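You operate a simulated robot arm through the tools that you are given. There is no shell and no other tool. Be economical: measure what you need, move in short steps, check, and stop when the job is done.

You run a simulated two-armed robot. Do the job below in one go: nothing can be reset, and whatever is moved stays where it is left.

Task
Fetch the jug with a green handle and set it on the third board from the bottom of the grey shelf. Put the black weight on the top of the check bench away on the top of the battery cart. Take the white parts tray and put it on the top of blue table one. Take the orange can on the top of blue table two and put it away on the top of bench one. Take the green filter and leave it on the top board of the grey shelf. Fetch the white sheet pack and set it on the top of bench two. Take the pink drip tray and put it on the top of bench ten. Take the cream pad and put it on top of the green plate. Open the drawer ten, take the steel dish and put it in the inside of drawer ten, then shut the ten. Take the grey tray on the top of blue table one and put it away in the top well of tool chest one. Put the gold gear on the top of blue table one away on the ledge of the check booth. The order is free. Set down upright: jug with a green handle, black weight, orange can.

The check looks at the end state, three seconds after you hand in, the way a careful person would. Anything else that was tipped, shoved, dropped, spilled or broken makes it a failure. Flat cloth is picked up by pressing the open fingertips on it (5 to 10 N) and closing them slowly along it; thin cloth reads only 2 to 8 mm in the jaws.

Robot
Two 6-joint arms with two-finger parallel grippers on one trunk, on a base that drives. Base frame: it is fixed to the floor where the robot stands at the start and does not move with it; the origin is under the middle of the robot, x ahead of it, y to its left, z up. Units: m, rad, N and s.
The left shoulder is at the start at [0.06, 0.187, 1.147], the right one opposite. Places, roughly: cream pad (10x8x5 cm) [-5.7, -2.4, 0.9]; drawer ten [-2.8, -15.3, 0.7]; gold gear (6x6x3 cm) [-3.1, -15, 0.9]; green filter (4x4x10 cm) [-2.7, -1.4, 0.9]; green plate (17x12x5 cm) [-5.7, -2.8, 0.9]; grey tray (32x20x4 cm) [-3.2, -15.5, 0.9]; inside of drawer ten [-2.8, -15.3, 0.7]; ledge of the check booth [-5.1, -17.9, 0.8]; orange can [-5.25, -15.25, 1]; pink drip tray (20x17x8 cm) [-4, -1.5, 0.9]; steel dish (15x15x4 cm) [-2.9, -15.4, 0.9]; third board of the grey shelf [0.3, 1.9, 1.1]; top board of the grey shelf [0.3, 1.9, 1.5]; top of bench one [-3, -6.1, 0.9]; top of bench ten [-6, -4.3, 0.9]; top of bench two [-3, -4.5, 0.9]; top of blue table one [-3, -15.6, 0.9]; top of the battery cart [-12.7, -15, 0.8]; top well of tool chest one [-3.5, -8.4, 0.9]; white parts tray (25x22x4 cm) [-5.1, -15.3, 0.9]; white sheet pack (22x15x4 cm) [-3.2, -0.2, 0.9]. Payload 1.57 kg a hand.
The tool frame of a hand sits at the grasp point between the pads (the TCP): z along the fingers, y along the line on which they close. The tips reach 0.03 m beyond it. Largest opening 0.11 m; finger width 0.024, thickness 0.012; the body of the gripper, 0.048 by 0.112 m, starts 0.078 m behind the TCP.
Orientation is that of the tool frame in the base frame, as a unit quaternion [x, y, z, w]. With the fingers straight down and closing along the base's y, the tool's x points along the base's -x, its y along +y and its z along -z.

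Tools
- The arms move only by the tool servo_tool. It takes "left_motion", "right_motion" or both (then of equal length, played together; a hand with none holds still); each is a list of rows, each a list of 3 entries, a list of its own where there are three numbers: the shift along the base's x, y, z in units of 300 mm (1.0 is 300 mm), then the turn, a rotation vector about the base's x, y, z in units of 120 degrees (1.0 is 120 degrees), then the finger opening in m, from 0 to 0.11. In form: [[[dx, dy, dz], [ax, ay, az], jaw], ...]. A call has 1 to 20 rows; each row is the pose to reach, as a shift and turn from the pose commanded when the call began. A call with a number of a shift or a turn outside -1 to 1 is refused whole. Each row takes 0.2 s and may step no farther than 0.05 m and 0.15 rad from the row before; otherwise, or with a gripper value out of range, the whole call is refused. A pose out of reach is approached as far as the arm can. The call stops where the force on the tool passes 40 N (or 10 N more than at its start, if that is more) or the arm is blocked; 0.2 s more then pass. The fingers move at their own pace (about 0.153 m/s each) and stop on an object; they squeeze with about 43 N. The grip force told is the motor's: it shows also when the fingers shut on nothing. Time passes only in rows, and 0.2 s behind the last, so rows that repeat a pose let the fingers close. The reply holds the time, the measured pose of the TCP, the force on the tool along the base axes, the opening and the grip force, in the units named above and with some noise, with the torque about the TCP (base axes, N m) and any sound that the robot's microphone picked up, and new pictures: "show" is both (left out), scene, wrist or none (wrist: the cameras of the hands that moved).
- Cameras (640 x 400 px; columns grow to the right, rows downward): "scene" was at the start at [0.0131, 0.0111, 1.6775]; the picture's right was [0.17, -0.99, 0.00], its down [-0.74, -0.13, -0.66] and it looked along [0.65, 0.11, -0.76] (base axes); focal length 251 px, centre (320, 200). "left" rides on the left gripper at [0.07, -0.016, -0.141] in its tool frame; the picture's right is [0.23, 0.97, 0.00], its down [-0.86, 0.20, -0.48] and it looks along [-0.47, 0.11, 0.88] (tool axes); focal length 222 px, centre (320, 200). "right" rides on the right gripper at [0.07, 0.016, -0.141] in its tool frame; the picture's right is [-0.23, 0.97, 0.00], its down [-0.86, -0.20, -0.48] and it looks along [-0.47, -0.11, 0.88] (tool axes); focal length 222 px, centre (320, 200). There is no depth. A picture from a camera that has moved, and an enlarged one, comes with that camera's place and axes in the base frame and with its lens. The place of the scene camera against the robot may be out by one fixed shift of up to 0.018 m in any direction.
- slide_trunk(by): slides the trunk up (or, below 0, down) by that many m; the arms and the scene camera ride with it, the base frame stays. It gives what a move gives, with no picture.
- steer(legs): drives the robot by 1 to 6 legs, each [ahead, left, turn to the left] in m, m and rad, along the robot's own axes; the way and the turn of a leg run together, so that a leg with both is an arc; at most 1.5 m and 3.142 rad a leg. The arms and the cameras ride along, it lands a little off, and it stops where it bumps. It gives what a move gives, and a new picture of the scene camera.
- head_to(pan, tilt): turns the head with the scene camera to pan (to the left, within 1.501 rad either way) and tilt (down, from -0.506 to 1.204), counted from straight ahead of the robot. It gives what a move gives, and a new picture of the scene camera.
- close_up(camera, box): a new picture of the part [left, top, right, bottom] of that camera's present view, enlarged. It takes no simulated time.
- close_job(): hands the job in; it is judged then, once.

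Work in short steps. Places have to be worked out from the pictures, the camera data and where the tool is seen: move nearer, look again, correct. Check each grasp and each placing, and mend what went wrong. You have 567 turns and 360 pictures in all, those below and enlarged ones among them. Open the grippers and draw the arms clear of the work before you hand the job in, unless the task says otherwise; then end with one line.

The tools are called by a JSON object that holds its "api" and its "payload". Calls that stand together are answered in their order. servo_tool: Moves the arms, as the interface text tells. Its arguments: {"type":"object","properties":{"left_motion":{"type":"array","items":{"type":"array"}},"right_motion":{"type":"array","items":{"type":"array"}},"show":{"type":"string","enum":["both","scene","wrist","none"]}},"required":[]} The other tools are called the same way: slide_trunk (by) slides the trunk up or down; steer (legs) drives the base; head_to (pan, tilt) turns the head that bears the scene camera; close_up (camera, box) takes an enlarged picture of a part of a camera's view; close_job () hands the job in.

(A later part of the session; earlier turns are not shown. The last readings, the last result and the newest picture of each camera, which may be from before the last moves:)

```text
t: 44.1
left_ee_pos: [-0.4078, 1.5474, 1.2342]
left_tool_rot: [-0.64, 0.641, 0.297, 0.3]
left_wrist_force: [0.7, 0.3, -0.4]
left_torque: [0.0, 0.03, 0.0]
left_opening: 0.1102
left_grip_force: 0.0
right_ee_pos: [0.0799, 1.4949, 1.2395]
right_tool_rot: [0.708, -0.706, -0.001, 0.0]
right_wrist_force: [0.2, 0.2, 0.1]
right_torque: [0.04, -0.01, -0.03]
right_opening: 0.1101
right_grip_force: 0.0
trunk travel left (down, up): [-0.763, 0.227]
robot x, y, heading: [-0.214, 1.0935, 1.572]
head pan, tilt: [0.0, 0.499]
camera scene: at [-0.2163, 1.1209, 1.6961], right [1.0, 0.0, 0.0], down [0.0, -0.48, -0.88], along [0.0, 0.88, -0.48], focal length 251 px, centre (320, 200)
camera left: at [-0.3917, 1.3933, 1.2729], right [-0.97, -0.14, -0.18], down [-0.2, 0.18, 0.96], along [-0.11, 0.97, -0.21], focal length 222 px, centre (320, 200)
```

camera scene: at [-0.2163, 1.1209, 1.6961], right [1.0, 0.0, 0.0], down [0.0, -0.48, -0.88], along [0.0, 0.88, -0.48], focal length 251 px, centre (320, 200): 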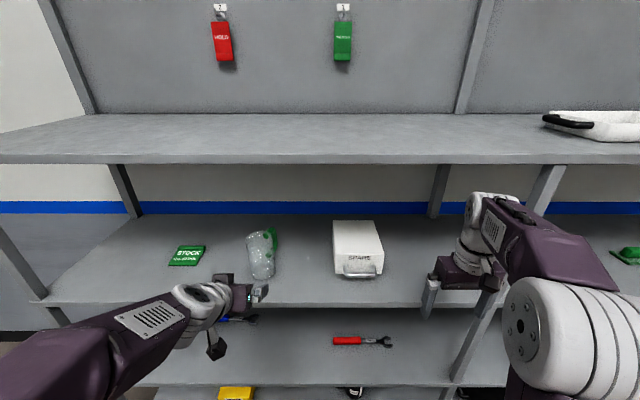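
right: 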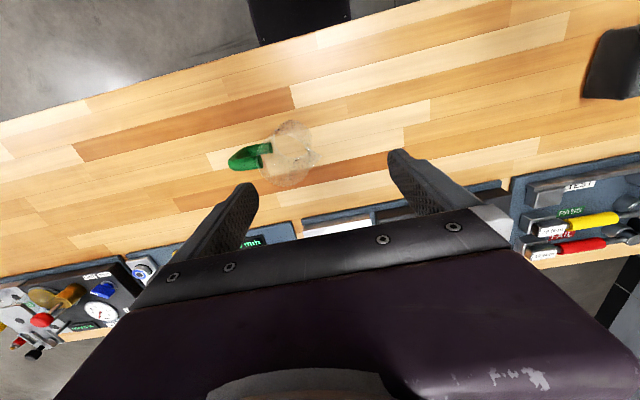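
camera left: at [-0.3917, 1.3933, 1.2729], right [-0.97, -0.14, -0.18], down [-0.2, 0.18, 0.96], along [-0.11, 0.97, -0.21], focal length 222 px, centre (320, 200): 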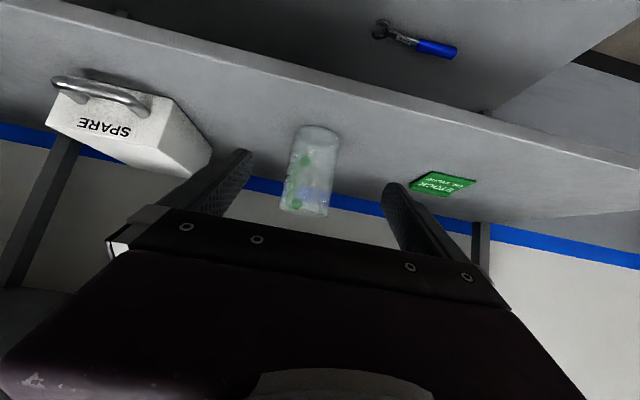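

The jug stands upright on the third board. Next is the green filter at (-2.7, -1.4). I need a way out, so I'll back off a little and look left and down at the gap between cabinet and shelf.

{"api": "steer", "payload": {"legs": [[-0.25, 0, 0]]}}

{"api": "head_to", "payload": {"pan": 1.5, "tilt": 0.6}}

{"api": "head_to", "payload": {"pan": -1.5, "tilt": 1.0}}

```text
t: 46.0
left_ee_pos: [-0.4074, 1.3002, 1.2336]
left_tool_rot: [0.641, -0.641, -0.296, -0.299]
left_wrist_force: [0.2, -0.5, -0.4]
left_torque: [-0.01, 0.0, 0.02]
left_opening: 0.1101
left_grip_force: 0.0
right_ee_pos: [0.0803, 1.2484, 1.238]
right_tool_rot: [0.709, -0.705, 0.001, 0.0]
right_wrist_force: [0.9, -0.3, 0.1]
right_torque: [-0.01, -0.05, 0.01]
right_opening: 0.1101
right_grip_force: 0.1
trunk travel left (down, up): [-0.763, 0.227]
robot x, y, heading: [-0.2137, 0.8468, 1.58]
head pan, tilt: [0.0, 0.499]
camera scene: at [-0.2155, 0.8754, 1.696], right [1.0, 0.0, 0.0], down [0.0, -0.48, -0.88], along [0.0, 0.88, -0.48], focal length 251 px, centre (320, 200)
```

scene: 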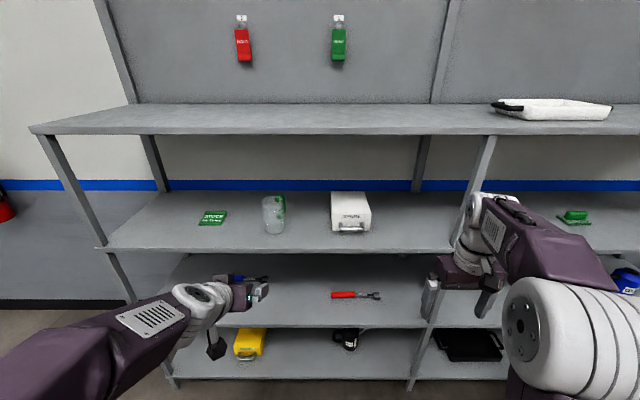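

```text
t: 47.6
left_ee_pos: [-0.4071, 1.2991, 1.2335]
left_tool_rot: [0.641, -0.641, -0.297, -0.3]
left_wrist_force: [1.0, 0.5, -1.0]
left_torque: [0.02, 0.01, -0.02]
left_opening: 0.1099
left_grip_force: 0.1
right_ee_pos: [0.082, 1.2485, 1.2393]
right_tool_rot: [0.709, -0.705, 0.0, 0.0]
right_wrist_force: [0.0, -0.8, 0.3]
right_torque: [-0.01, -0.02, -0.04]
right_opening: 0.1098
right_grip_force: 0.0
trunk travel left (down, up): [-0.763, 0.227]
robot x, y, heading: [-0.2108, 0.8474, 1.572]
head pan, tilt: [1.499, 0.6]
camera scene: at [-0.3033, 0.7888, 1.6869], right [0.07, 1.0, 0.0], down [0.56, -0.04, -0.83], along [-0.82, 0.06, -0.56], focal length 251 px, centre (320, 200)
```

scene: 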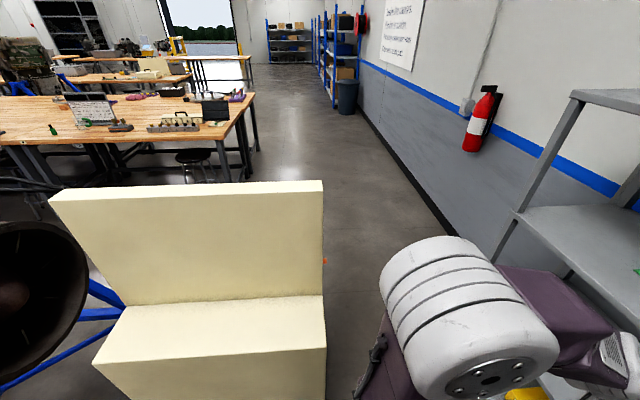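

```text
t: 50.2
left_ee_pos: [-0.4081, 1.2987, 1.2342]
left_tool_rot: [-0.641, 0.641, 0.297, 0.299]
left_wrist_force: [-0.5, -0.9, 0.0]
left_torque: [0.0, 0.02, 0.03]
left_opening: 0.1101
left_grip_force: 0.0
right_ee_pos: [0.0802, 1.2483, 1.238]
right_tool_rot: [0.709, -0.705, -0.001, 0.0]
right_wrist_force: [0.7, 0.0, -0.5]
right_torque: [0.05, -0.02, 0.01]
right_opening: 0.1098
right_grip_force: 0.1
trunk travel left (down, up): [-0.763, 0.227]
robot x, y, heading: [-0.214, 0.8483, 1.577]
head pan, tilt: [-1.499, 1.0]
camera scene: at [-0.1456, 0.7879, 1.6549], right [0.08, -1.0, 0.0], down [-0.84, -0.06, -0.54], along [0.54, 0.04, -0.84], focal length 251 px, centre (320, 200)
```

scene: 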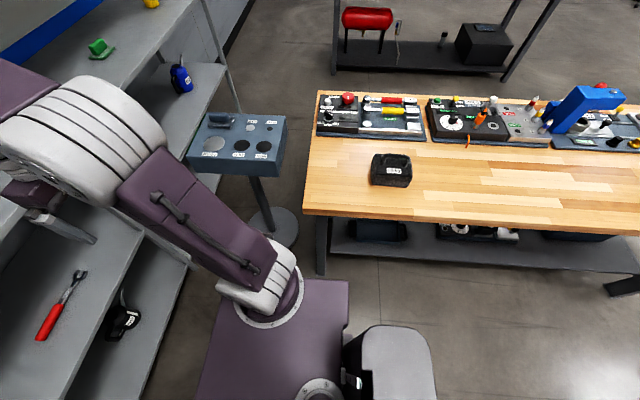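

The gap between cabinet (y < 0.84) and shelf (y > 1.62) is about 0.78 m; the robot body seems about 0.5–0.6 m wide. I'll turn to face -x, shift to the middle of the gap, and go ahead.

{"api": "steer", "payload": {"legs": [[0.05, 0, 0], [0, 0, 1.571], [0, -0.33, 0]]}}

{"api": "head_to", "payload": {"pan": 0.0, "tilt": 0.6}}

```text
t: 56.7
left_ee_pos: [-0.6679, 1.0241, 1.2341]
left_tool_rot: [0.907, 0.006, -0.422, 0.0]
left_wrist_force: [0.0, -0.2, 0.9]
left_torque: [0.01, 0.02, -0.02]
left_opening: 0.1097
left_grip_force: 0.1
right_ee_pos: [-0.6231, 1.5124, 1.2397]
right_tool_rot: [1.0, 0.007, 0.0, -0.001]
right_wrist_force: [0.2, -0.4, 0.8]
right_torque: [0.0, -0.02, 0.04]
right_opening: 0.1102
right_grip_force: 0.1
trunk travel left (down, up): [-0.763, 0.227]
robot x, y, heading: [-0.2177, 1.2317, -3.124]
head pan, tilt: [-1.499, 1.0]
camera scene: at [-0.1662, 1.2924, 1.655], right [1.0, 0.09, 0.0], down [0.07, -0.84, -0.54], along [-0.05, 0.54, -0.84], focal length 251 px, centre (320, 200)
```

scene: 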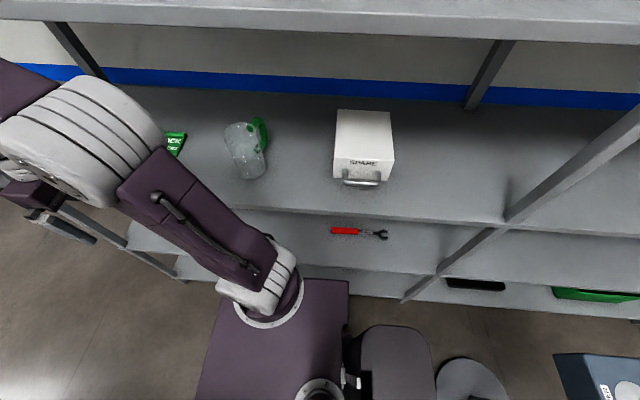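

```text
t: 58.3
left_ee_pos: [-0.6681, 1.0249, 1.2334]
left_tool_rot: [0.907, 0.005, -0.421, 0.001]
left_wrist_force: [-0.3, 0.0, -0.6]
left_torque: [0.03, 0.0, 0.01]
left_opening: 0.1101
left_grip_force: 0.0
right_ee_pos: [-0.6228, 1.5137, 1.2395]
right_tool_rot: [1.0, 0.008, 0.0, 0.0]
right_wrist_force: [0.1, 0.5, 0.4]
right_torque: [-0.03, -0.02, -0.02]
right_opening: 0.11
right_grip_force: 0.0
trunk travel left (down, up): [-0.763, 0.227]
robot x, y, heading: [-0.2174, 1.2255, -3.128]
head pan, tilt: [0.0, 0.6]
camera scene: at [-0.2487, 1.2235, 1.6869], right [-0.01, 1.0, 0.0], down [0.57, 0.01, -0.82], along [-0.82, -0.01, -0.57], focal length 251 px, centre (320, 200)
```

scene: 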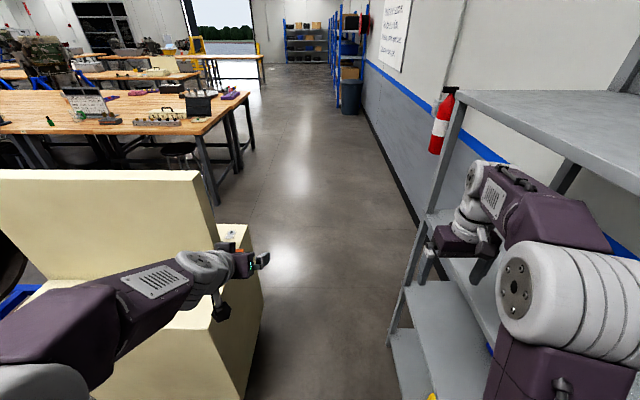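

The floor gap at x ≈ -1.07 runs from y 0.82 to 1.68; I'm centred. I'll pull the right hand in and drive ahead.

{"api": "servo_tool", "payload": {"right_motion": [[[0, -0.13, 0], [0, 0, 0], 0.11], [[0, -0.26, 0], [0, 0, 0], 0.11], [[0, -0.4, 0], [0, 0, 0], 0.11]], "show": "none"}}

{"api": "steer", "payload": {"legs": [[0.75, 0, -0.01], [0.9, 0, 0]]}}

```text
t: 59.1
left_ee_pos: [-0.669, 1.0251, 1.2337]
left_tool_rot: [0.907, 0.005, -0.422, -0.001]
left_wrist_force: [-0.1, -0.3, 0.3]
left_torque: [-0.01, -0.02, 0.01]
left_opening: 0.1101
left_grip_force: 0.1
right_ee_pos: [-0.622, 1.3928, 1.2392]
right_tool_rot: [1.0, 0.006, 0.0, -0.001]
right_wrist_force: [0.0, -1.2, -0.4]
right_torque: [0.04, -0.01, 0.02]
right_opening: 0.11
right_grip_force: 0.1
trunk travel left (down, up): [-0.763, 0.227]
robot x, y, heading: [-0.2162, 1.2249, -3.134]
head pan, tilt: [0.0, 0.6]
```

```text
t: 67.5
left_ee_pos: [-2.3288, 1.0142, 1.2351]
left_tool_rot: [0.906, 0.0, -0.422, -0.002]
left_wrist_force: [-0.8, -0.1, 0.2]
left_torque: [-0.03, -0.01, -0.02]
left_opening: 0.1101
left_grip_force: 0.1
right_ee_pos: [-2.2806, 1.3823, 1.2404]
right_tool_rot: [1.0, 0.002, 0.0, -0.001]
right_wrist_force: [-0.2, 0.1, 0.3]
right_torque: [-0.02, 0.01, 0.01]
right_opening: 0.11
right_grip_force: 0.1
trunk travel left (down, up): [-0.763, 0.227]
robot x, y, heading: [-1.8729, 1.211, -3.137]
head pan, tilt: [0.0, 0.6]
camera scene: at [-1.9074, 1.2085, 1.6869], right [-0.01, 1.0, 0.0], down [0.56, 0.0, -0.83], along [-0.83, 0.0, -0.56], focal length 251 px, centre (320, 200)
```

scene: 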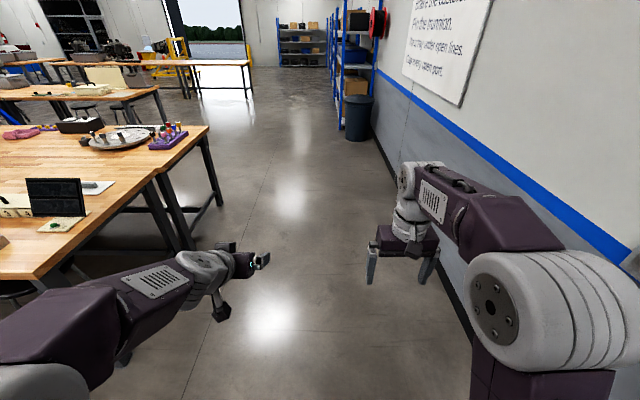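

Through. I'll look left (towards -y) to see the aisle and the benches.

{"api": "head_to", "payload": {"pan": 1.3, "tilt": 0.45}}

```text
t: 69.0
left_ee_pos: [-2.3289, 1.0152, 1.2345]
left_tool_rot: [0.907, 0.001, -0.422, -0.001]
left_wrist_force: [0.7, -0.6, -0.2]
left_torque: [0.03, -0.01, 0.01]
left_opening: 0.1101
left_grip_force: 0.0
right_ee_pos: [-2.2809, 1.3829, 1.2386]
right_tool_rot: [1.0, 0.002, 0.0, -0.001]
right_wrist_force: [0.0, 0.5, 0.1]
right_torque: [0.0, -0.02, -0.01]
right_opening: 0.1101
right_grip_force: 0.1
trunk travel left (down, up): [-0.763, 0.227]
robot x, y, heading: [-1.8797, 1.2122, -3.138]
head pan, tilt: [1.3, 0.45]
camera scene: at [-1.8441, 1.1203, 1.7005], right [-0.96, 0.26, 0.0], down [0.11, 0.42, -0.9], along [-0.24, -0.87, -0.44], focal length 251 px, centre (320, 200)
```

scene: 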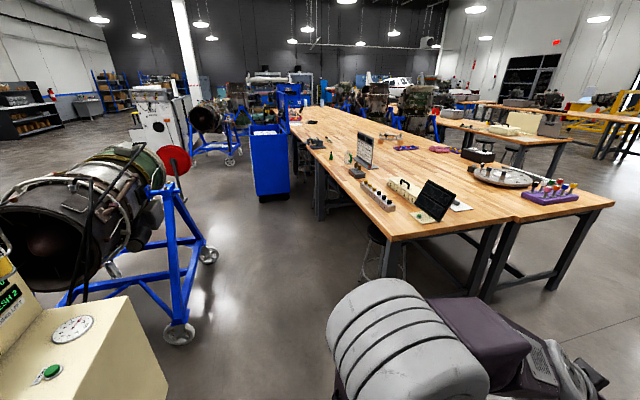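

A clear view: the aisle between the engine stand (x > -1.3) and the long bench (edge x ≈ -2.5) is free. The small green item near (-2.75, -1.25) is likely the filter. I'll sidestep left along the aisle, facing the bench.

{"api": "steer", "payload": {"legs": [[0, 1.2, -0.003], [0, 1.2, 0]]}}

{"api": "head_to", "payload": {"pan": 0.0, "tilt": 0.7}}

```text
t: 80.8
left_ee_pos: [-2.3075, -1.39, 1.234]
left_tool_rot: [0.907, 0.004, -0.422, 0.001]
left_wrist_force: [-0.1, 0.6, -0.3]
left_torque: [-0.01, 0.02, -0.03]
left_opening: 0.1101
left_grip_force: 0.1
right_ee_pos: [-2.2627, -1.0214, 1.2398]
right_tool_rot: [1.0, 0.007, 0.0, 0.0]
right_wrist_force: [0.3, -0.7, 0.5]
right_torque: [0.0, 0.02, 0.03]
right_opening: 0.1099
right_grip_force: 0.1
trunk travel left (down, up): [-0.763, 0.227]
robot x, y, heading: [-1.856, -1.1905, -3.13]
head pan, tilt: [1.3, 0.45]
camera scene: at [-1.8234, -1.2798, 1.7005], right [-0.97, 0.25, 0.0], down [0.11, 0.42, -0.9], along [-0.23, -0.87, -0.43], focal length 251 px, centre (320, 200)
```

scene: 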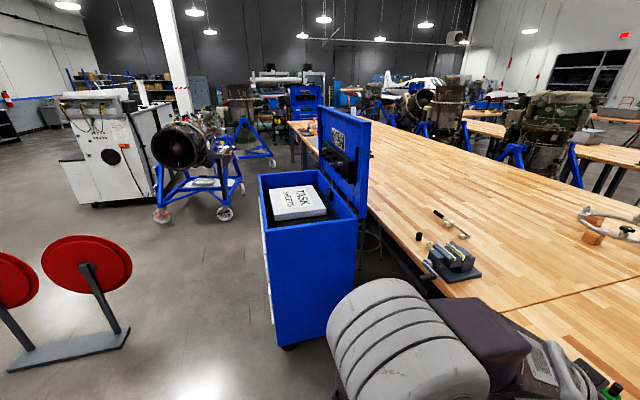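

```text
t: 82.3
left_ee_pos: [-2.308, -1.3901, 1.2336]
left_tool_rot: [0.907, 0.004, -0.422, 0.0]
left_wrist_force: [-0.5, 0.3, -0.7]
left_torque: [0.01, -0.02, 0.01]
left_opening: 0.11
left_grip_force: 0.0
right_ee_pos: [-2.262, -1.0216, 1.2393]
right_tool_rot: [1.0, 0.006, 0.0, 0.0]
right_wrist_force: [-0.3, 0.1, 0.7]
right_torque: [0.02, 0.01, 0.0]
right_opening: 0.1099
right_grip_force: 0.0
trunk travel left (down, up): [-0.763, 0.227]
robot x, y, heading: [-1.8579, -1.188, -3.132]
head pan, tilt: [0.0, 0.7]
camera scene: at [-1.885, -1.1928, 1.6783], right [-0.01, 1.0, 0.0], down [0.64, 0.01, -0.77], along [-0.76, -0.01, -0.64], focal length 251 px, centre (320, 200)
```

scene: 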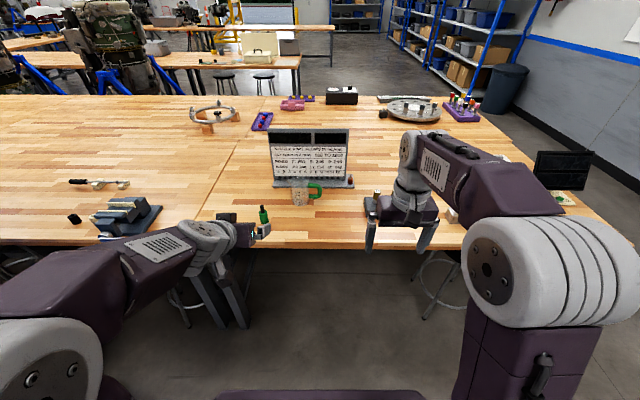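

There is another green-handled vessel on this bench. I'll enlarge both it and the green filter.

{"api": "close_up", "payload": {"camera": "scene", "box": [220, 120, 380, 220]}}

{"api": "close_up", "payload": {"camera": "left", "box": [0, 0, 640, 400]}}

```text
4.00 times, centred on (300, 170) of scene
camera zoom: at [-1.885, -1.1928, 1.6783], right [-0.01, 1.0, 0.0], down [0.64, 0.01, -0.77], along [-0.76, -0.01, -0.64], focal length 1006 px, centre (400, 320)
```

zoom: 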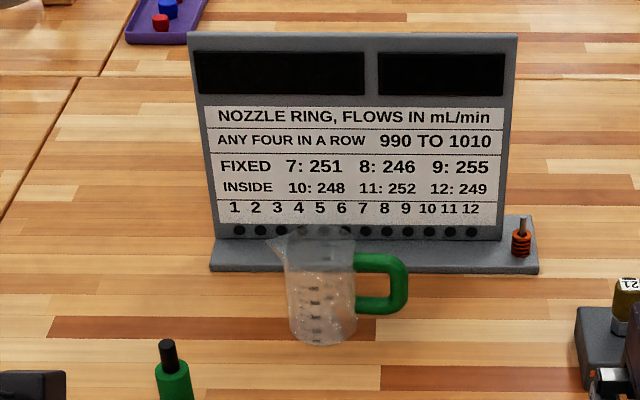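

```text
1.00 times, centred on (320, 200) of left
camera zoom: at [-2.1549, -1.3734, 1.2723], right [0.15, -0.97, -0.18], down [-0.18, -0.2, 0.96], along [-0.97, -0.12, -0.21], focal length 222 px, centre (320, 200)
```

zoom: 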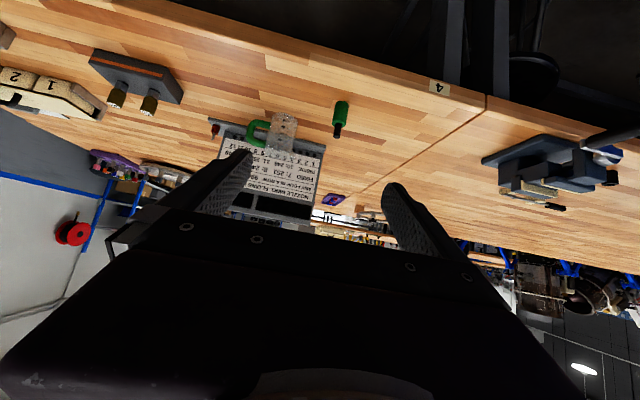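

The start bench (PASS/FAIL gauges) must be the check bench, so its jug was the right one; this one stays. The green filter stands at about (-2.695, -1.457). I drive up to the bench.

{"api": "steer", "payload": {"legs": [[0.28, 0.06, 0]]}}

{"api": "close_up", "payload": {"camera": "left", "box": [0, 0, 640, 400]}}

```text
t: 84.2
left_ee_pos: [-2.584, -1.4543, 1.2349]
left_tool_rot: [0.906, 0.005, -0.423, 0.0]
left_wrist_force: [-0.4, 0.0, 0.6]
left_torque: [-0.01, 0.0, -0.02]
left_opening: 0.11
left_grip_force: 0.0
right_ee_pos: [-2.5372, -1.0854, 1.2403]
right_tool_rot: [1.0, 0.007, -0.001, 0.0]
right_wrist_force: [-0.1, -0.2, -1.5]
right_torque: [0.01, 0.02, 0.0]
right_opening: 0.1098
right_grip_force: 0.0
trunk travel left (down, up): [-0.763, 0.227]
robot x, y, heading: [-2.1351, -1.2565, -3.126]
head pan, tilt: [0.0, 0.7]
camera scene: at [-2.1595, -1.2559, 1.6783], right [-0.01, 1.0, 0.0], down [0.64, 0.01, -0.77], along [-0.77, -0.01, -0.64], focal length 251 px, centre (320, 200)
```

scene: 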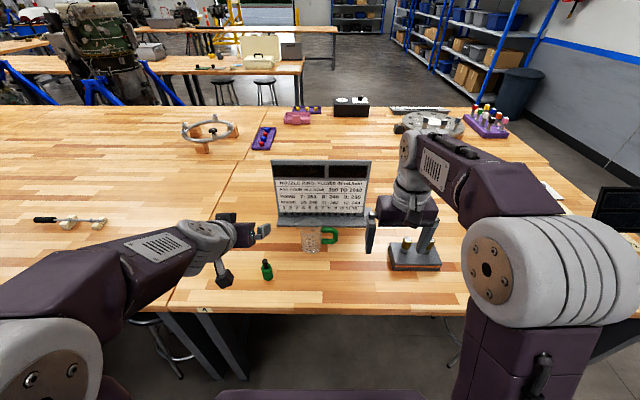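

```text
1.00 times, centred on (320, 200) of left
camera zoom: at [-2.4299, -1.4368, 1.2728], right [0.15, -0.97, -0.18], down [-0.18, -0.2, 0.96], along [-0.97, -0.12, -0.21], focal length 222 px, centre (320, 200)
```

zoom: 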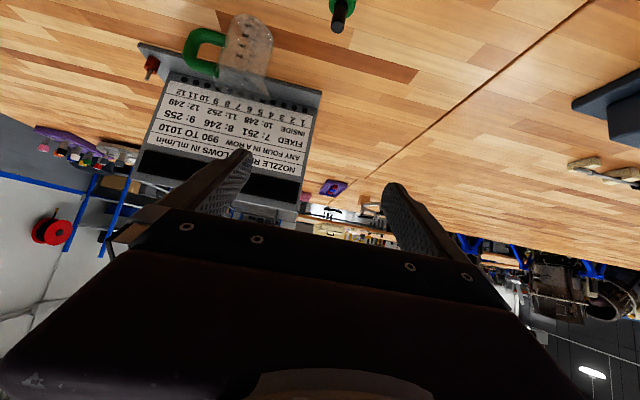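

Filter at about (-2.685, -1.453). I lower the left hand to a pre-grasp 0.15 m back along the finger axis.

{"api": "servo_tool", "payload": {"left_motion": [[[0.01, 0, -0.15], [0, 0, 0], 0.09], [[0.02, 0, -0.3], [0, 0, 0], 0.09], [[0.03, 0, -0.45], [0, 0, 0], 0.09], [[0.04, 0, -0.6], [0, 0, 0], 0.09], [[0.047, 0, -0.717], [0, 0, 0], 0.09]], "show": "both"}}

```text
t: 85.4
left_ee_pos: [-2.5895, -1.4555, 1.0248]
left_tool_rot: [0.908, 0.005, -0.419, 0.0]
left_wrist_force: [0.4, 0.1, -0.1]
left_torque: [0.0, -0.01, -0.04]
left_opening: 0.0898
left_grip_force: 0.0
left hand out of reach, approached as far as the arm can: row 1, 2, 3, 4, 5
right_ee_pos: [-2.5391, -1.085, 1.2397]
right_tool_rot: [1.0, 0.006, 0.0, -0.001]
right_wrist_force: [0.7, -0.8, -0.1]
right_torque: [0.0, -0.01, -0.01]
right_opening: 0.1101
right_grip_force: 0.1
trunk travel left (down, up): [-0.763, 0.227]
robot x, y, heading: [-2.1348, -1.2547, -3.125]
head pan, tilt: [0.0, 0.7]
camera scene: at [-2.1623, -1.2565, 1.6783], right [-0.01, 1.0, 0.0], down [0.64, 0.01, -0.76], along [-0.76, -0.01, -0.64], focal length 251 px, centre (320, 200)
camera left: at [-2.4362, -1.4381, 1.0638], right [0.16, -0.97, -0.18], down [-0.19, -0.2, 0.96], along [-0.97, -0.12, -0.22], focal length 222 px, centre (320, 200)
```

scene: 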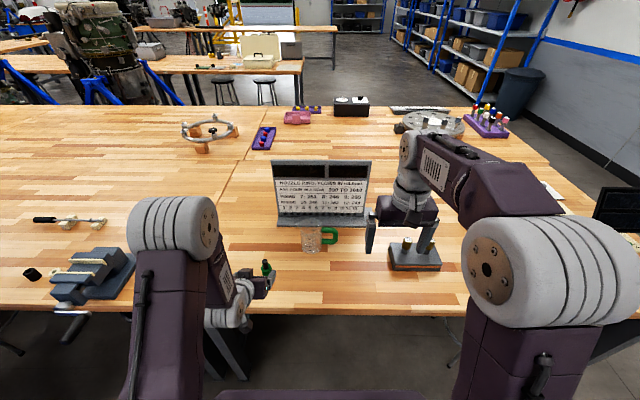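
left: 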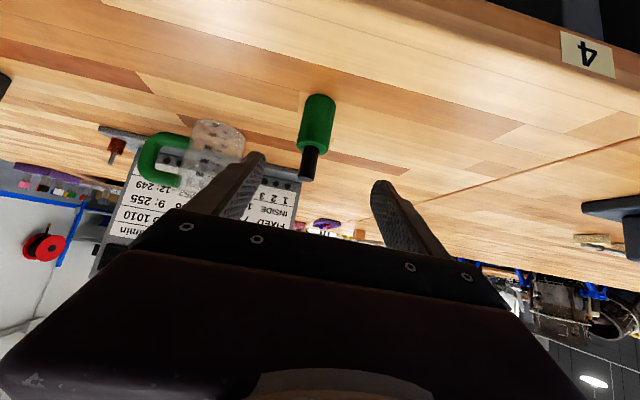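

Filter at y ≈ -1.448, x ≈ -2.697. I move in and close.

{"api": "servo_tool", "payload": {"left_motion": [[[-0.11, 0.01, -0.08], [0, 0, 0], 0.09], [[-0.22, 0.021, -0.16], [0, 0, 0], 0.09], [[-0.32, 0.021, -0.24], [0, 0, 0], 0.09], [[-0.417, 0.021, -0.317], [0, 0, 0], 0.09], [[-0.417, 0.021, -0.317], [0, 0, 0], 0.07], [[-0.417, 0.021, -0.317], [0, 0, 0], 0.05], [[-0.417, 0.021, -0.317], [0, 0, 0], 0.04], [[-0.417, 0.021, -0.317], [0, 0, 0], 0.02], [[-0.417, 0.021, -0.317], [0, 0, 0], 0.02]], "show": "wrist"}}

```text
t: 87.4
left_ee_pos: [-2.715, -1.4492, 0.9307]
left_tool_rot: [0.907, 0.006, -0.421, 0.001]
left_wrist_force: [-0.5, -0.2, -0.1]
left_torque: [-0.01, -0.02, 0.01]
left_opening: 0.0346
left_grip_force: 42.1
right_ee_pos: [-2.5398, -1.085, 1.2393]
right_tool_rot: [1.0, 0.008, 0.0, 0.0]
right_wrist_force: [0.6, 0.1, 0.1]
right_torque: [0.03, 0.02, -0.02]
right_opening: 0.1099
right_grip_force: 0.1
trunk travel left (down, up): [-0.763, 0.227]
robot x, y, heading: [-2.1299, -1.2573, -3.13]
head pan, tilt: [0.0, 0.7]
camera left: at [-2.5619, -1.4314, 0.9676], right [0.16, -0.97, -0.18], down [-0.18, -0.2, 0.96], along [-0.97, -0.12, -0.21], focal length 222 px, centre (320, 200)
```

left: 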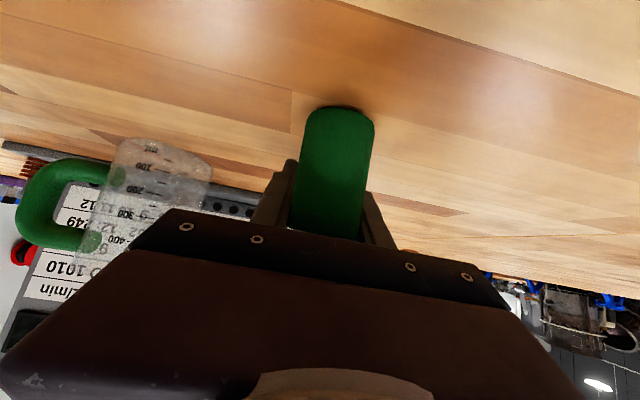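

Filter gripped (0.035 m). I lift it.

{"api": "servo_tool", "payload": {"left_motion": [[[0, 0, 0.1], [0, 0, 0], 0.02], [[0, 0, 0.25], [0, 0, 0], 0.02], [[0, 0, 0.4], [0, 0, 0], 0.02], [[0.08, 0, 0.55], [0, 0, 0], 0.02], [[0.2, 0, 0.68], [0, 0, 0], 0.02], [[0.33, 0, 0.8], [0, 0, 0], 0.02], [[0.4, 0, 0.93], [0, 0, 0], 0.02]], "show": "scene"}}

```text
refused: row 4 steps farther than a row can; nothing moved
```

{"api": "servo_tool", "payload": {"left_motion": [[[0, 0, 0.1], [0, 0, 0], 0.02], [[0, 0, 0.25], [0, 0, 0], 0.02], [[0, 0, 0.4], [0, 0, 0], 0.02], [[0.08, 0, 0.52], [0, 0, 0], 0.02], [[0.16, 0, 0.63], [0, 0, 0], 0.02], [[0.25, 0, 0.73], [0, 0, 0], 0.02], [[0.34, 0, 0.83], [0, 0, 0], 0.02], [[0.4, 0, 0.93], [0, 0, 0], 0.02]], "show": "scene"}}

```text
t: 89.2
left_ee_pos: [-2.5923, -1.4482, 1.2096]
left_tool_rot: [0.907, 0.004, -0.422, 0.0]
left_wrist_force: [-0.1, -0.5, 0.1]
left_torque: [0.01, 0.03, -0.03]
left_opening: 0.0347
left_grip_force: 42.1
right_ee_pos: [-2.5374, -1.0862, 1.2399]
right_tool_rot: [1.0, 0.006, -0.001, 0.0]
right_wrist_force: [0.8, -1.1, -0.1]
right_torque: [-0.01, 0.04, -0.01]
right_opening: 0.1098
right_grip_force: 0.1
trunk travel left (down, up): [-0.763, 0.227]
robot x, y, heading: [-2.1321, -1.251, -3.124]
head pan, tilt: [0.0, 0.7]
camera scene: at [-2.1594, -1.2561, 1.6783], right [-0.01, 1.0, 0.0], down [0.64, 0.01, -0.77], along [-0.77, -0.01, -0.64], focal length 251 px, centre (320, 200)
```

scene: 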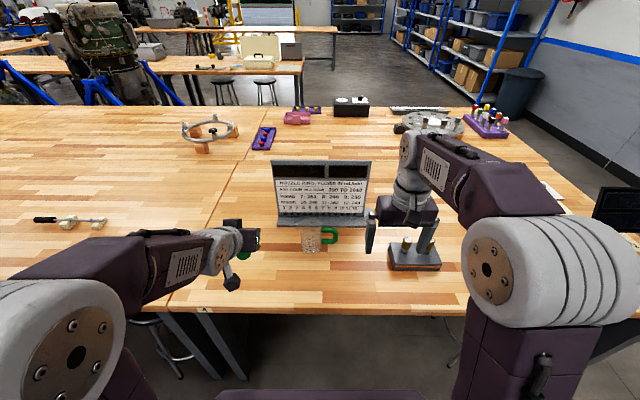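

Held. Also the pink drip tray is visible on this bench. Now back to the shelf the same way: back off, sidestep right.

{"api": "steer", "payload": {"legs": [[-0.26, 0, -0.012], [0, -1.25, 0], [0, -1.22, 0]]}}

```text
t: 102.9
left_ee_pos: [-2.3502, 1.0493, 1.2096]
left_tool_rot: [0.907, 0.004, -0.422, 0.0]
left_wrist_force: [-0.4, -0.5, -0.9]
left_torque: [-0.02, 0.03, -0.03]
left_opening: 0.0346
left_grip_force: 41.8
right_ee_pos: [-2.2938, 1.4141, 1.24]
right_tool_rot: [1.0, 0.005, 0.001, 0.0]
right_wrist_force: [-0.3, 0.0, -0.5]
right_torque: [-0.01, -0.01, -0.01]
right_opening: 0.11
right_grip_force: 0.1
trunk travel left (down, up): [-0.763, 0.227]
robot x, y, heading: [-1.8891, 1.2399, -3.133]
head pan, tilt: [0.0, 0.7]
camera scene: at [-1.9176, 1.2411, 1.6783], right [-0.01, 1.0, 0.0], down [0.64, 0.01, -0.76], along [-0.76, -0.01, -0.64], focal length 251 px, centre (320, 200)
```

scene: 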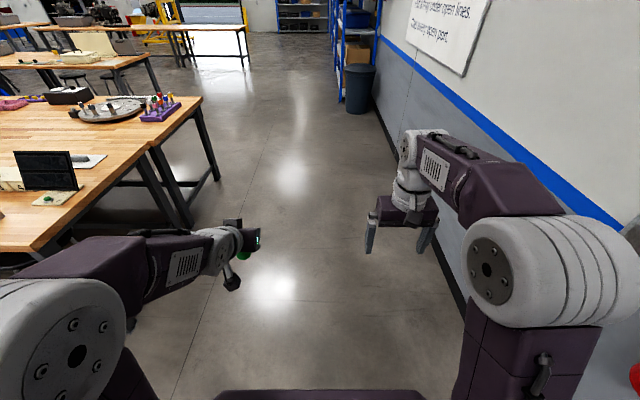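

Aligned at y = 1.24 for the gap. I reverse through it, step left and turn to face the shelf.

{"api": "steer", "payload": {"legs": [[-0.85, 0, 0], [-0.83, 0, 0], [0, 0.4, 0], [0, 0, -1.58]]}}

{"api": "slide_trunk", "payload": {"by": 0.22}}

{"api": "head_to", "payload": {"pan": 0.0, "tilt": 0.5}}

```text
t: 117.4
left_ee_pos: [-0.3937, 1.3344, 1.2085]
left_tool_rot: [0.642, -0.641, -0.297, -0.299]
left_wrist_force: [-0.2, 0.3, 0.2]
left_torque: [0.04, -0.02, -0.02]
left_opening: 0.0344
left_grip_force: 41.5
right_ee_pos: [-0.0294, 1.275, 1.24]
right_tool_rot: [0.708, -0.706, 0.001, 0.0]
right_wrist_force: [0.6, -0.5, 0.0]
right_torque: [0.02, 0.01, 0.02]
right_opening: 0.1102
right_grip_force: 0.1
trunk travel left (down, up): [-0.763, 0.227]
robot x, y, heading: [-0.2012, 0.8664, 1.573]
head pan, tilt: [0.0, 0.7]
camera scene: at [-0.2068, 0.8933, 1.6783], right [1.0, 0.0, 0.0], down [0.0, -0.64, -0.76], along [0.0, 0.76, -0.64], focal length 251 px, centre (320, 200)
```

scene: 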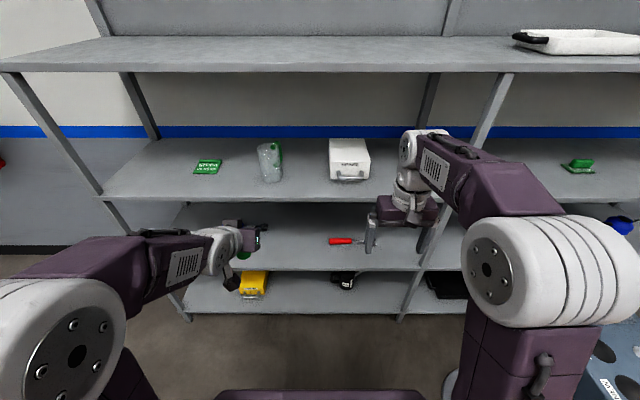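

```text
t: 119.7
left_ee_pos: [-0.3929, 1.3352, 1.4287]
left_tool_rot: [0.642, -0.641, -0.297, -0.299]
left_wrist_force: [-1.6, 0.3, -0.9]
left_torque: [0.04, 0.0, -0.03]
left_opening: 0.0343
left_grip_force: 42.2
right_ee_pos: [-0.0294, 1.2751, 1.4594]
right_tool_rot: [0.709, -0.706, -0.001, 0.001]
right_wrist_force: [0.0, 0.1, -0.1]
right_torque: [0.01, 0.01, 0.0]
right_opening: 0.11
right_grip_force: 0.1
trunk travel left (down, up): [-0.983, 0.007]
robot x, y, heading: [-0.2011, 0.8673, 1.573]
head pan, tilt: [0.0, 0.7]
```

```text
t: 120.4
left_ee_pos: [-0.3936, 1.3342, 1.4275]
left_tool_rot: [0.641, -0.641, -0.297, -0.3]
left_wrist_force: [-0.7, 0.6, -0.3]
left_torque: [0.02, 0.0, 0.0]
left_opening: 0.0343
left_grip_force: 42.1
right_ee_pos: [-0.0303, 1.2739, 1.4598]
right_tool_rot: [0.708, -0.706, -0.001, 0.0]
right_wrist_force: [0.0, -0.2, -0.7]
right_torque: [0.0, -0.01, 0.0]
right_opening: 0.1099
right_grip_force: 0.0
trunk travel left (down, up): [-0.983, 0.007]
robot x, y, heading: [-0.1971, 0.869, 1.579]
head pan, tilt: [0.0, 0.499]
camera scene: at [-0.2067, 0.8994, 1.9159], right [1.0, 0.0, 0.0], down [0.0, -0.48, -0.88], along [0.0, 0.88, -0.48], focal length 251 px, centre (320, 200)
```

scene: 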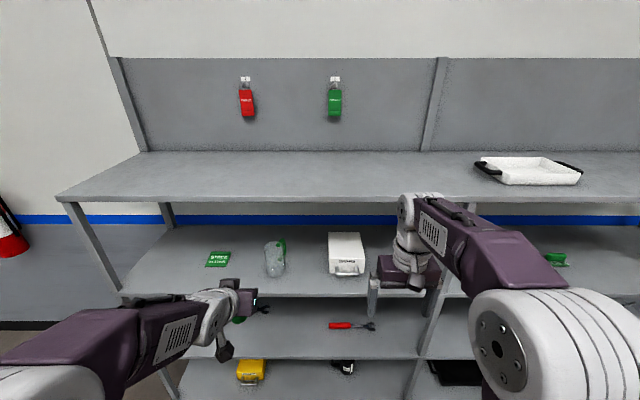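

Top board is at z ≈ 1.5. I raise the left hand to clear it.

{"api": "servo_tool", "payload": {"left_motion": [[[0, 0, 0.15], [0, 0, 0], 0.02], [[0, 0, 0.3], [0, 0, 0], 0.02], [[0, 0, 0.45], [0, 0, 0], 0.02], [[0, 0, 0.6], [0, 0, 0], 0.02], [[0, 0, 0.73], [0, 0, 0], 0.02]], "show": "none"}}

{"api": "steer", "payload": {"legs": [[0.24, 0, -0.005]]}}

```text
t: 121.6
left_ee_pos: [-0.3938, 1.3333, 1.6466]
left_tool_rot: [0.642, -0.64, -0.298, -0.299]
left_wrist_force: [-0.4, -0.5, -0.6]
left_torque: [0.04, -0.03, 0.0]
left_opening: 0.0345
left_grip_force: 42.5
right_ee_pos: [-0.0295, 1.2742, 1.4598]
right_tool_rot: [0.708, -0.706, 0.0, 0.001]
right_wrist_force: [-0.8, -0.7, -0.8]
right_torque: [0.01, -0.03, 0.02]
right_opening: 0.1099
right_grip_force: 0.1
trunk travel left (down, up): [-0.983, 0.007]
robot x, y, heading: [-0.2027, 0.8706, 1.575]
head pan, tilt: [0.0, 0.499]
```

```text
t: 123.4
left_ee_pos: [-0.3918, 1.5662, 1.649]
left_tool_rot: [-0.639, 0.642, 0.298, 0.302]
left_wrist_force: [0.3, -0.9, -0.2]
left_torque: [0.07, -0.01, -0.01]
left_opening: 0.0345
left_grip_force: 41.7
right_ee_pos: [-0.0297, 1.507, 1.4634]
right_tool_rot: [-0.707, 0.707, 0.002, 0.001]
right_wrist_force: [-0.5, -1.0, 0.1]
right_torque: [0.06, 0.0, 0.0]
right_opening: 0.1101
right_grip_force: 0.0
trunk travel left (down, up): [-0.983, 0.007]
robot x, y, heading: [-0.2041, 1.1083, 1.571]
head pan, tilt: [0.0, 0.499]
camera scene: at [-0.207, 1.1299, 1.9162], right [1.0, 0.0, 0.0], down [0.0, -0.47, -0.88], along [0.0, 0.88, -0.47], focal length 251 px, centre (320, 200)
```

scene: 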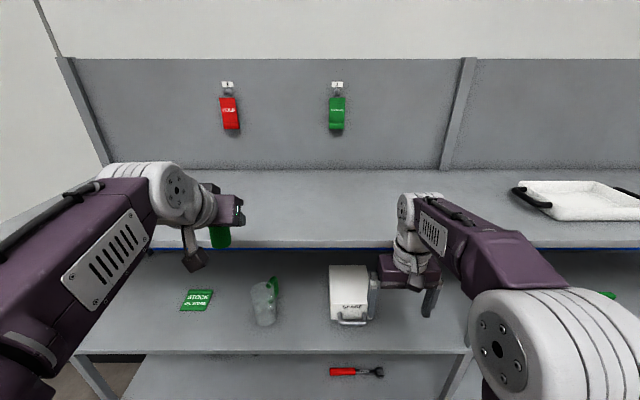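

Over the edge height now. I back off 2 cm (a slight tilt in the readings) and extend the arm over the board.

{"api": "steer", "payload": {"legs": [[-0.025, 0, 0]]}}

{"api": "servo_tool", "payload": {"left_motion": [[[0, 0.14, 0], [0, 0, 0], 0.02], [[0, 0.28, 0], [0, 0, 0], 0.02], [[0, 0.42, 0], [0, 0, 0], 0.02], [[0, 0.56, 0], [0, 0, 0], 0.02], [[0, 0.68, 0], [0, 0, 0], 0.02]], "show": "both"}}

```text
t: 124.2
left_ee_pos: [-0.3922, 1.5548, 1.6452]
left_tool_rot: [-0.641, 0.643, 0.295, 0.299]
left_wrist_force: [-0.7, 0.1, -1.1]
left_torque: [0.01, -0.01, -0.02]
left_opening: 0.0342
left_grip_force: 41.9
right_ee_pos: [-0.0283, 1.4938, 1.4582]
right_tool_rot: [0.707, -0.707, 0.002, 0.002]
right_wrist_force: [0.4, 0.2, -0.6]
right_torque: [-0.02, 0.03, 0.01]
right_opening: 0.1103
right_grip_force: 0.1
trunk travel left (down, up): [-0.983, 0.007]
robot x, y, heading: [-0.2028, 1.0843, 1.571]
head pan, tilt: [0.0, 0.499]
camera scene: at [-0.207, 1.1209, 1.9158], right [1.0, 0.0, 0.0], down [0.0, -0.48, -0.88], along [0.0, 0.88, -0.48], focal length 251 px, centre (320, 200)
```

scene: 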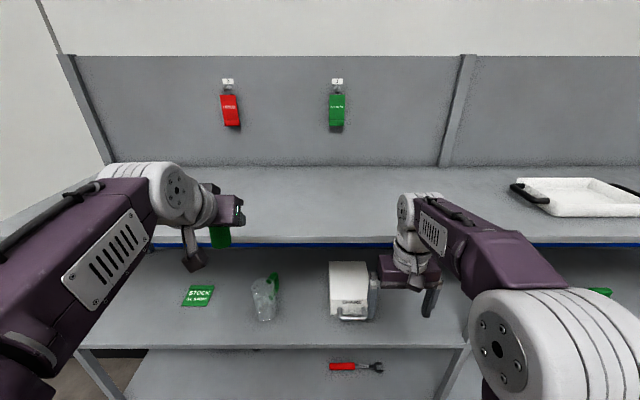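

```text
t: 125.4
left_ee_pos: [-0.393, 1.7476, 1.6398]
left_tool_rot: [-0.64, 0.642, 0.296, 0.299]
left_wrist_force: [0.2, 1.0, -1.0]
left_torque: [0.04, 0.03, 0.01]
left_opening: 0.0345
left_grip_force: 41.9
left hand out of reach, approached as far as the arm can: row 5
right_ee_pos: [-0.0294, 1.49, 1.4585]
right_tool_rot: [0.707, -0.707, 0.001, 0.0]
right_wrist_force: [0.5, -0.2, -1.0]
right_torque: [-0.02, 0.01, 0.0]
right_opening: 0.11
right_grip_force: 0.0
trunk travel left (down, up): [-0.983, 0.007]
robot x, y, heading: [-0.2013, 1.0844, 1.568]
head pan, tilt: [0.0, 0.499]
camera scene: at [-0.2073, 1.1158, 1.916], right [1.0, 0.0, 0.0], down [0.0, -0.48, -0.88], along [0.0, 0.88, -0.48], focal length 251 px, centre (320, 200)
camera left: at [-0.3768, 1.5954, 1.6786], right [-0.97, -0.14, -0.18], down [-0.2, 0.19, 0.96], along [-0.1, 0.97, -0.21], focal length 222 px, centre (320, 200)
```

scene: 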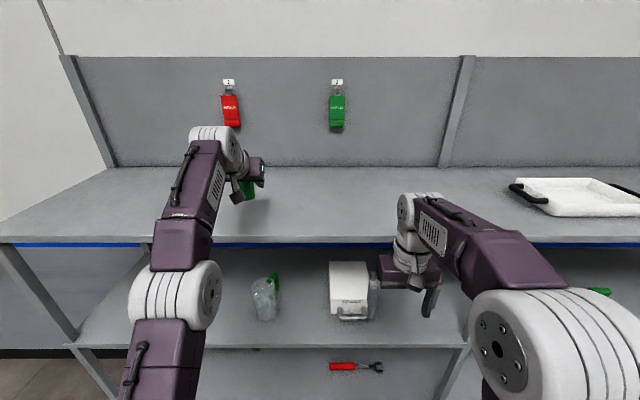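
left: 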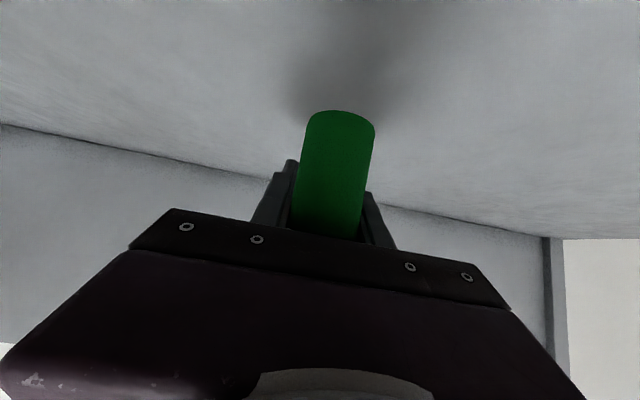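

The filter hangs over the board. I lower by the trunk in small steps.

{"api": "slide_trunk", "payload": {"by": -0.04}}

{"api": "slide_trunk", "payload": {"by": -0.012}}

{"api": "slide_trunk", "payload": {"by": -0.008}}

```text
t: 126.2
left_ee_pos: [-0.3915, 1.7467, 1.6018]
left_tool_rot: [-0.64, 0.643, 0.296, 0.299]
left_wrist_force: [0.1, 0.1, 0.0]
left_torque: [0.02, 0.01, 0.0]
left_opening: 0.0344
left_grip_force: 41.5
right_ee_pos: [-0.0289, 1.4884, 1.4187]
right_tool_rot: [0.708, -0.707, 0.0, 0.0]
right_wrist_force: [1.0, -0.2, 0.3]
right_torque: [0.0, 0.0, 0.0]
right_opening: 0.11
right_grip_force: 0.1
trunk travel left (down, up): [-0.943, 0.047]
robot x, y, heading: [-0.2071, 1.0801, 1.569]
head pan, tilt: [0.0, 0.499]
```

```text
t: 126.8
left_ee_pos: [-0.3933, 1.7478, 1.5896]
left_tool_rot: [-0.641, 0.642, 0.296, 0.3]
left_wrist_force: [0.6, 0.4, -0.4]
left_torque: [0.02, 0.0, -0.01]
left_opening: 0.0346
left_grip_force: 41.9
right_ee_pos: [-0.0287, 1.4883, 1.4072]
right_tool_rot: [-0.707, 0.707, 0.0, -0.001]
right_wrist_force: [1.3, -0.1, 0.2]
right_torque: [-0.03, 0.01, 0.0]
right_opening: 0.11
right_grip_force: 0.1
trunk travel left (down, up): [-0.931, 0.059]
robot x, y, heading: [-0.2031, 1.0827, 1.57]
head pan, tilt: [0.0, 0.499]
```

```text
t: 127.4
left_ee_pos: [-0.3926, 1.7478, 1.5816]
left_tool_rot: [-0.64, 0.642, 0.296, 0.299]
left_wrist_force: [0.6, 0.2, -1.4]
left_torque: [0.0, 0.0, 0.02]
left_opening: 0.0346
left_grip_force: 41.9
right_ee_pos: [-0.0276, 1.4892, 1.3989]
right_tool_rot: [0.707, -0.707, 0.001, 0.0]
right_wrist_force: [-0.5, 0.3, 0.5]
right_torque: [0.04, -0.01, -0.01]
right_opening: 0.1102
right_grip_force: 0.0
trunk travel left (down, up): [-0.923, 0.067]
robot x, y, heading: [-0.2016, 1.0796, 1.573]
head pan, tilt: [0.0, 0.499]
```

{"api": "slide_trunk", "payload": {"by": -0.008}}

{"api": "slide_trunk", "payload": {"by": -0.006}}

{"api": "slide_trunk", "payload": {"by": -0.005}}

```text
t: 128.0
left_ee_pos: [-0.3913, 1.7471, 1.5739]
left_tool_rot: [-0.64, 0.642, 0.296, 0.301]
left_wrist_force: [0.7, -0.3, -1.1]
left_torque: [0.01, 0.0, 0.03]
left_opening: 0.0345
left_grip_force: 41.8
right_ee_pos: [-0.0291, 1.4881, 1.3916]
right_tool_rot: [-0.707, 0.707, -0.001, -0.001]
right_wrist_force: [0.3, 0.0, 0.0]
right_torque: [0.0, 0.05, -0.03]
right_opening: 0.1098
right_grip_force: 0.0
trunk travel left (down, up): [-0.915, 0.075]
robot x, y, heading: [-0.2024, 1.0832, 1.57]
head pan, tilt: [0.0, 0.499]
```

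```text
t: 128.5
left_ee_pos: [-0.3928, 1.7459, 1.5692]
left_tool_rot: [-0.64, 0.642, 0.297, 0.301]
left_wrist_force: [-0.9, 1.0, 4.5]
left_torque: [-0.11, 0.03, 0.01]
left_opening: 0.0347
left_grip_force: 41.4
right_ee_pos: [-0.0294, 1.4866, 1.3858]
right_tool_rot: [-0.707, 0.707, -0.001, 0.0]
right_wrist_force: [0.2, 1.1, 1.1]
right_torque: [0.02, 0.01, -0.02]
right_opening: 0.1102
right_grip_force: 0.1
trunk travel left (down, up): [-0.909, 0.081]
robot x, y, heading: [-0.202, 1.0865, 1.571]
head pan, tilt: [0.0, 0.499]
```

```text
t: 129.1
left_ee_pos: [-0.3915, 1.7441, 1.5685]
left_tool_rot: [-0.638, 0.641, 0.301, 0.304]
left_wrist_force: [-3.0, 9.8, 31.3]
left_torque: [-0.45, 0.16, -0.05]
left_opening: 0.0349
left_grip_force: 42.1
right_ee_pos: [-0.0288, 1.4855, 1.3806]
right_tool_rot: [-0.707, 0.707, 0.0, 0.001]
right_wrist_force: [0.5, -0.1, 0.4]
right_torque: [0.02, -0.03, 0.03]
right_opening: 0.11
right_grip_force: 0.0
trunk travel left (down, up): [-0.904, 0.086]
robot x, y, heading: [-0.2037, 1.0832, 1.569]
head pan, tilt: [0.0, 0.499]
```

Contact at 1.569. Relieve, open and draw back.

{"api": "slide_trunk", "payload": {"by": 0.005}}

{"api": "servo_tool", "payload": {"left_motion": [[[0, 0, 0], [0, 0, 0], 0.05], [[0, 0, 0], [0, 0, 0], 0.08], [[0, 0, 0], [0, 0, 0], 0.08], [[0, -0.1, 0.084], [0, 0, 0], 0.08], [[0, -0.2, 0.168], [0, 0, 0], 0.08], [[0, -0.3, 0.252], [0, 0, 0], 0.08], [[0, -0.42, 0.3], [0, 0, 0], 0.08], [[0, -0.55, 0.33], [0, 0, 0], 0.08], [[0, -0.67, 0.33], [0, 0, 0], 0.08]], "show": "scene"}}

```text
t: 129.6
left_ee_pos: [-0.3923, 1.7443, 1.5681]
left_tool_rot: [-0.639, 0.643, 0.296, 0.301]
left_wrist_force: [-1.4, 3.6, 16.1]
left_torque: [0.32, 0.38, 0.08]
left_opening: 0.0344
left_grip_force: 41.9
right_ee_pos: [-0.029, 1.4869, 1.3865]
right_tool_rot: [0.707, -0.707, 0.0, 0.0]
right_wrist_force: [0.2, -0.3, -1.0]
right_torque: [-0.01, -0.02, 0.02]
right_opening: 0.1102
right_grip_force: 0.0
trunk travel left (down, up): [-0.909, 0.081]
robot x, y, heading: [-0.2021, 1.0813, 1.567]
head pan, tilt: [0.0, 0.499]
```

```text
t: 131.6
left_ee_pos: [-0.3921, 1.5426, 1.6685]
left_tool_rot: [-0.64, 0.642, 0.297, 0.301]
left_wrist_force: [-0.3, 0.0, 0.0]
left_torque: [0.02, 0.01, -0.02]
left_opening: 0.0799
left_grip_force: 0.0
right_ee_pos: [-0.0295, 1.4846, 1.3864]
right_tool_rot: [-0.707, 0.707, 0.001, 0.001]
right_wrist_force: [-0.1, -0.4, -0.6]
right_torque: [0.0, 0.0, -0.01]
right_opening: 0.1099
right_grip_force: 0.1
trunk travel left (down, up): [-0.909, 0.081]
robot x, y, heading: [-0.2021, 1.0812, 1.572]
head pan, tilt: [0.0, 0.499]
camera scene: at [-0.207, 1.1099, 1.8421], right [1.0, 0.0, 0.0], down [0.0, -0.48, -0.88], along [0.0, 0.88, -0.48], focal length 251 px, centre (320, 200)
```

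scene: 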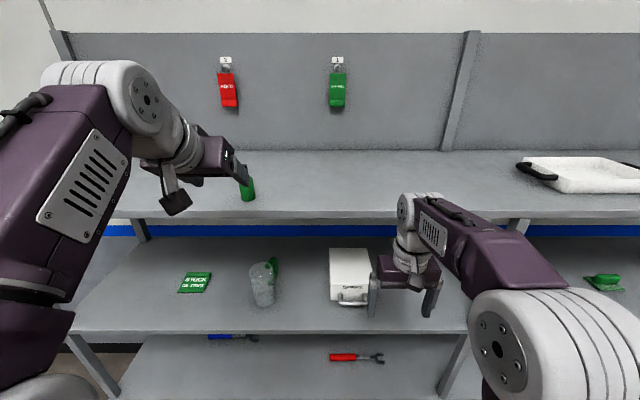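

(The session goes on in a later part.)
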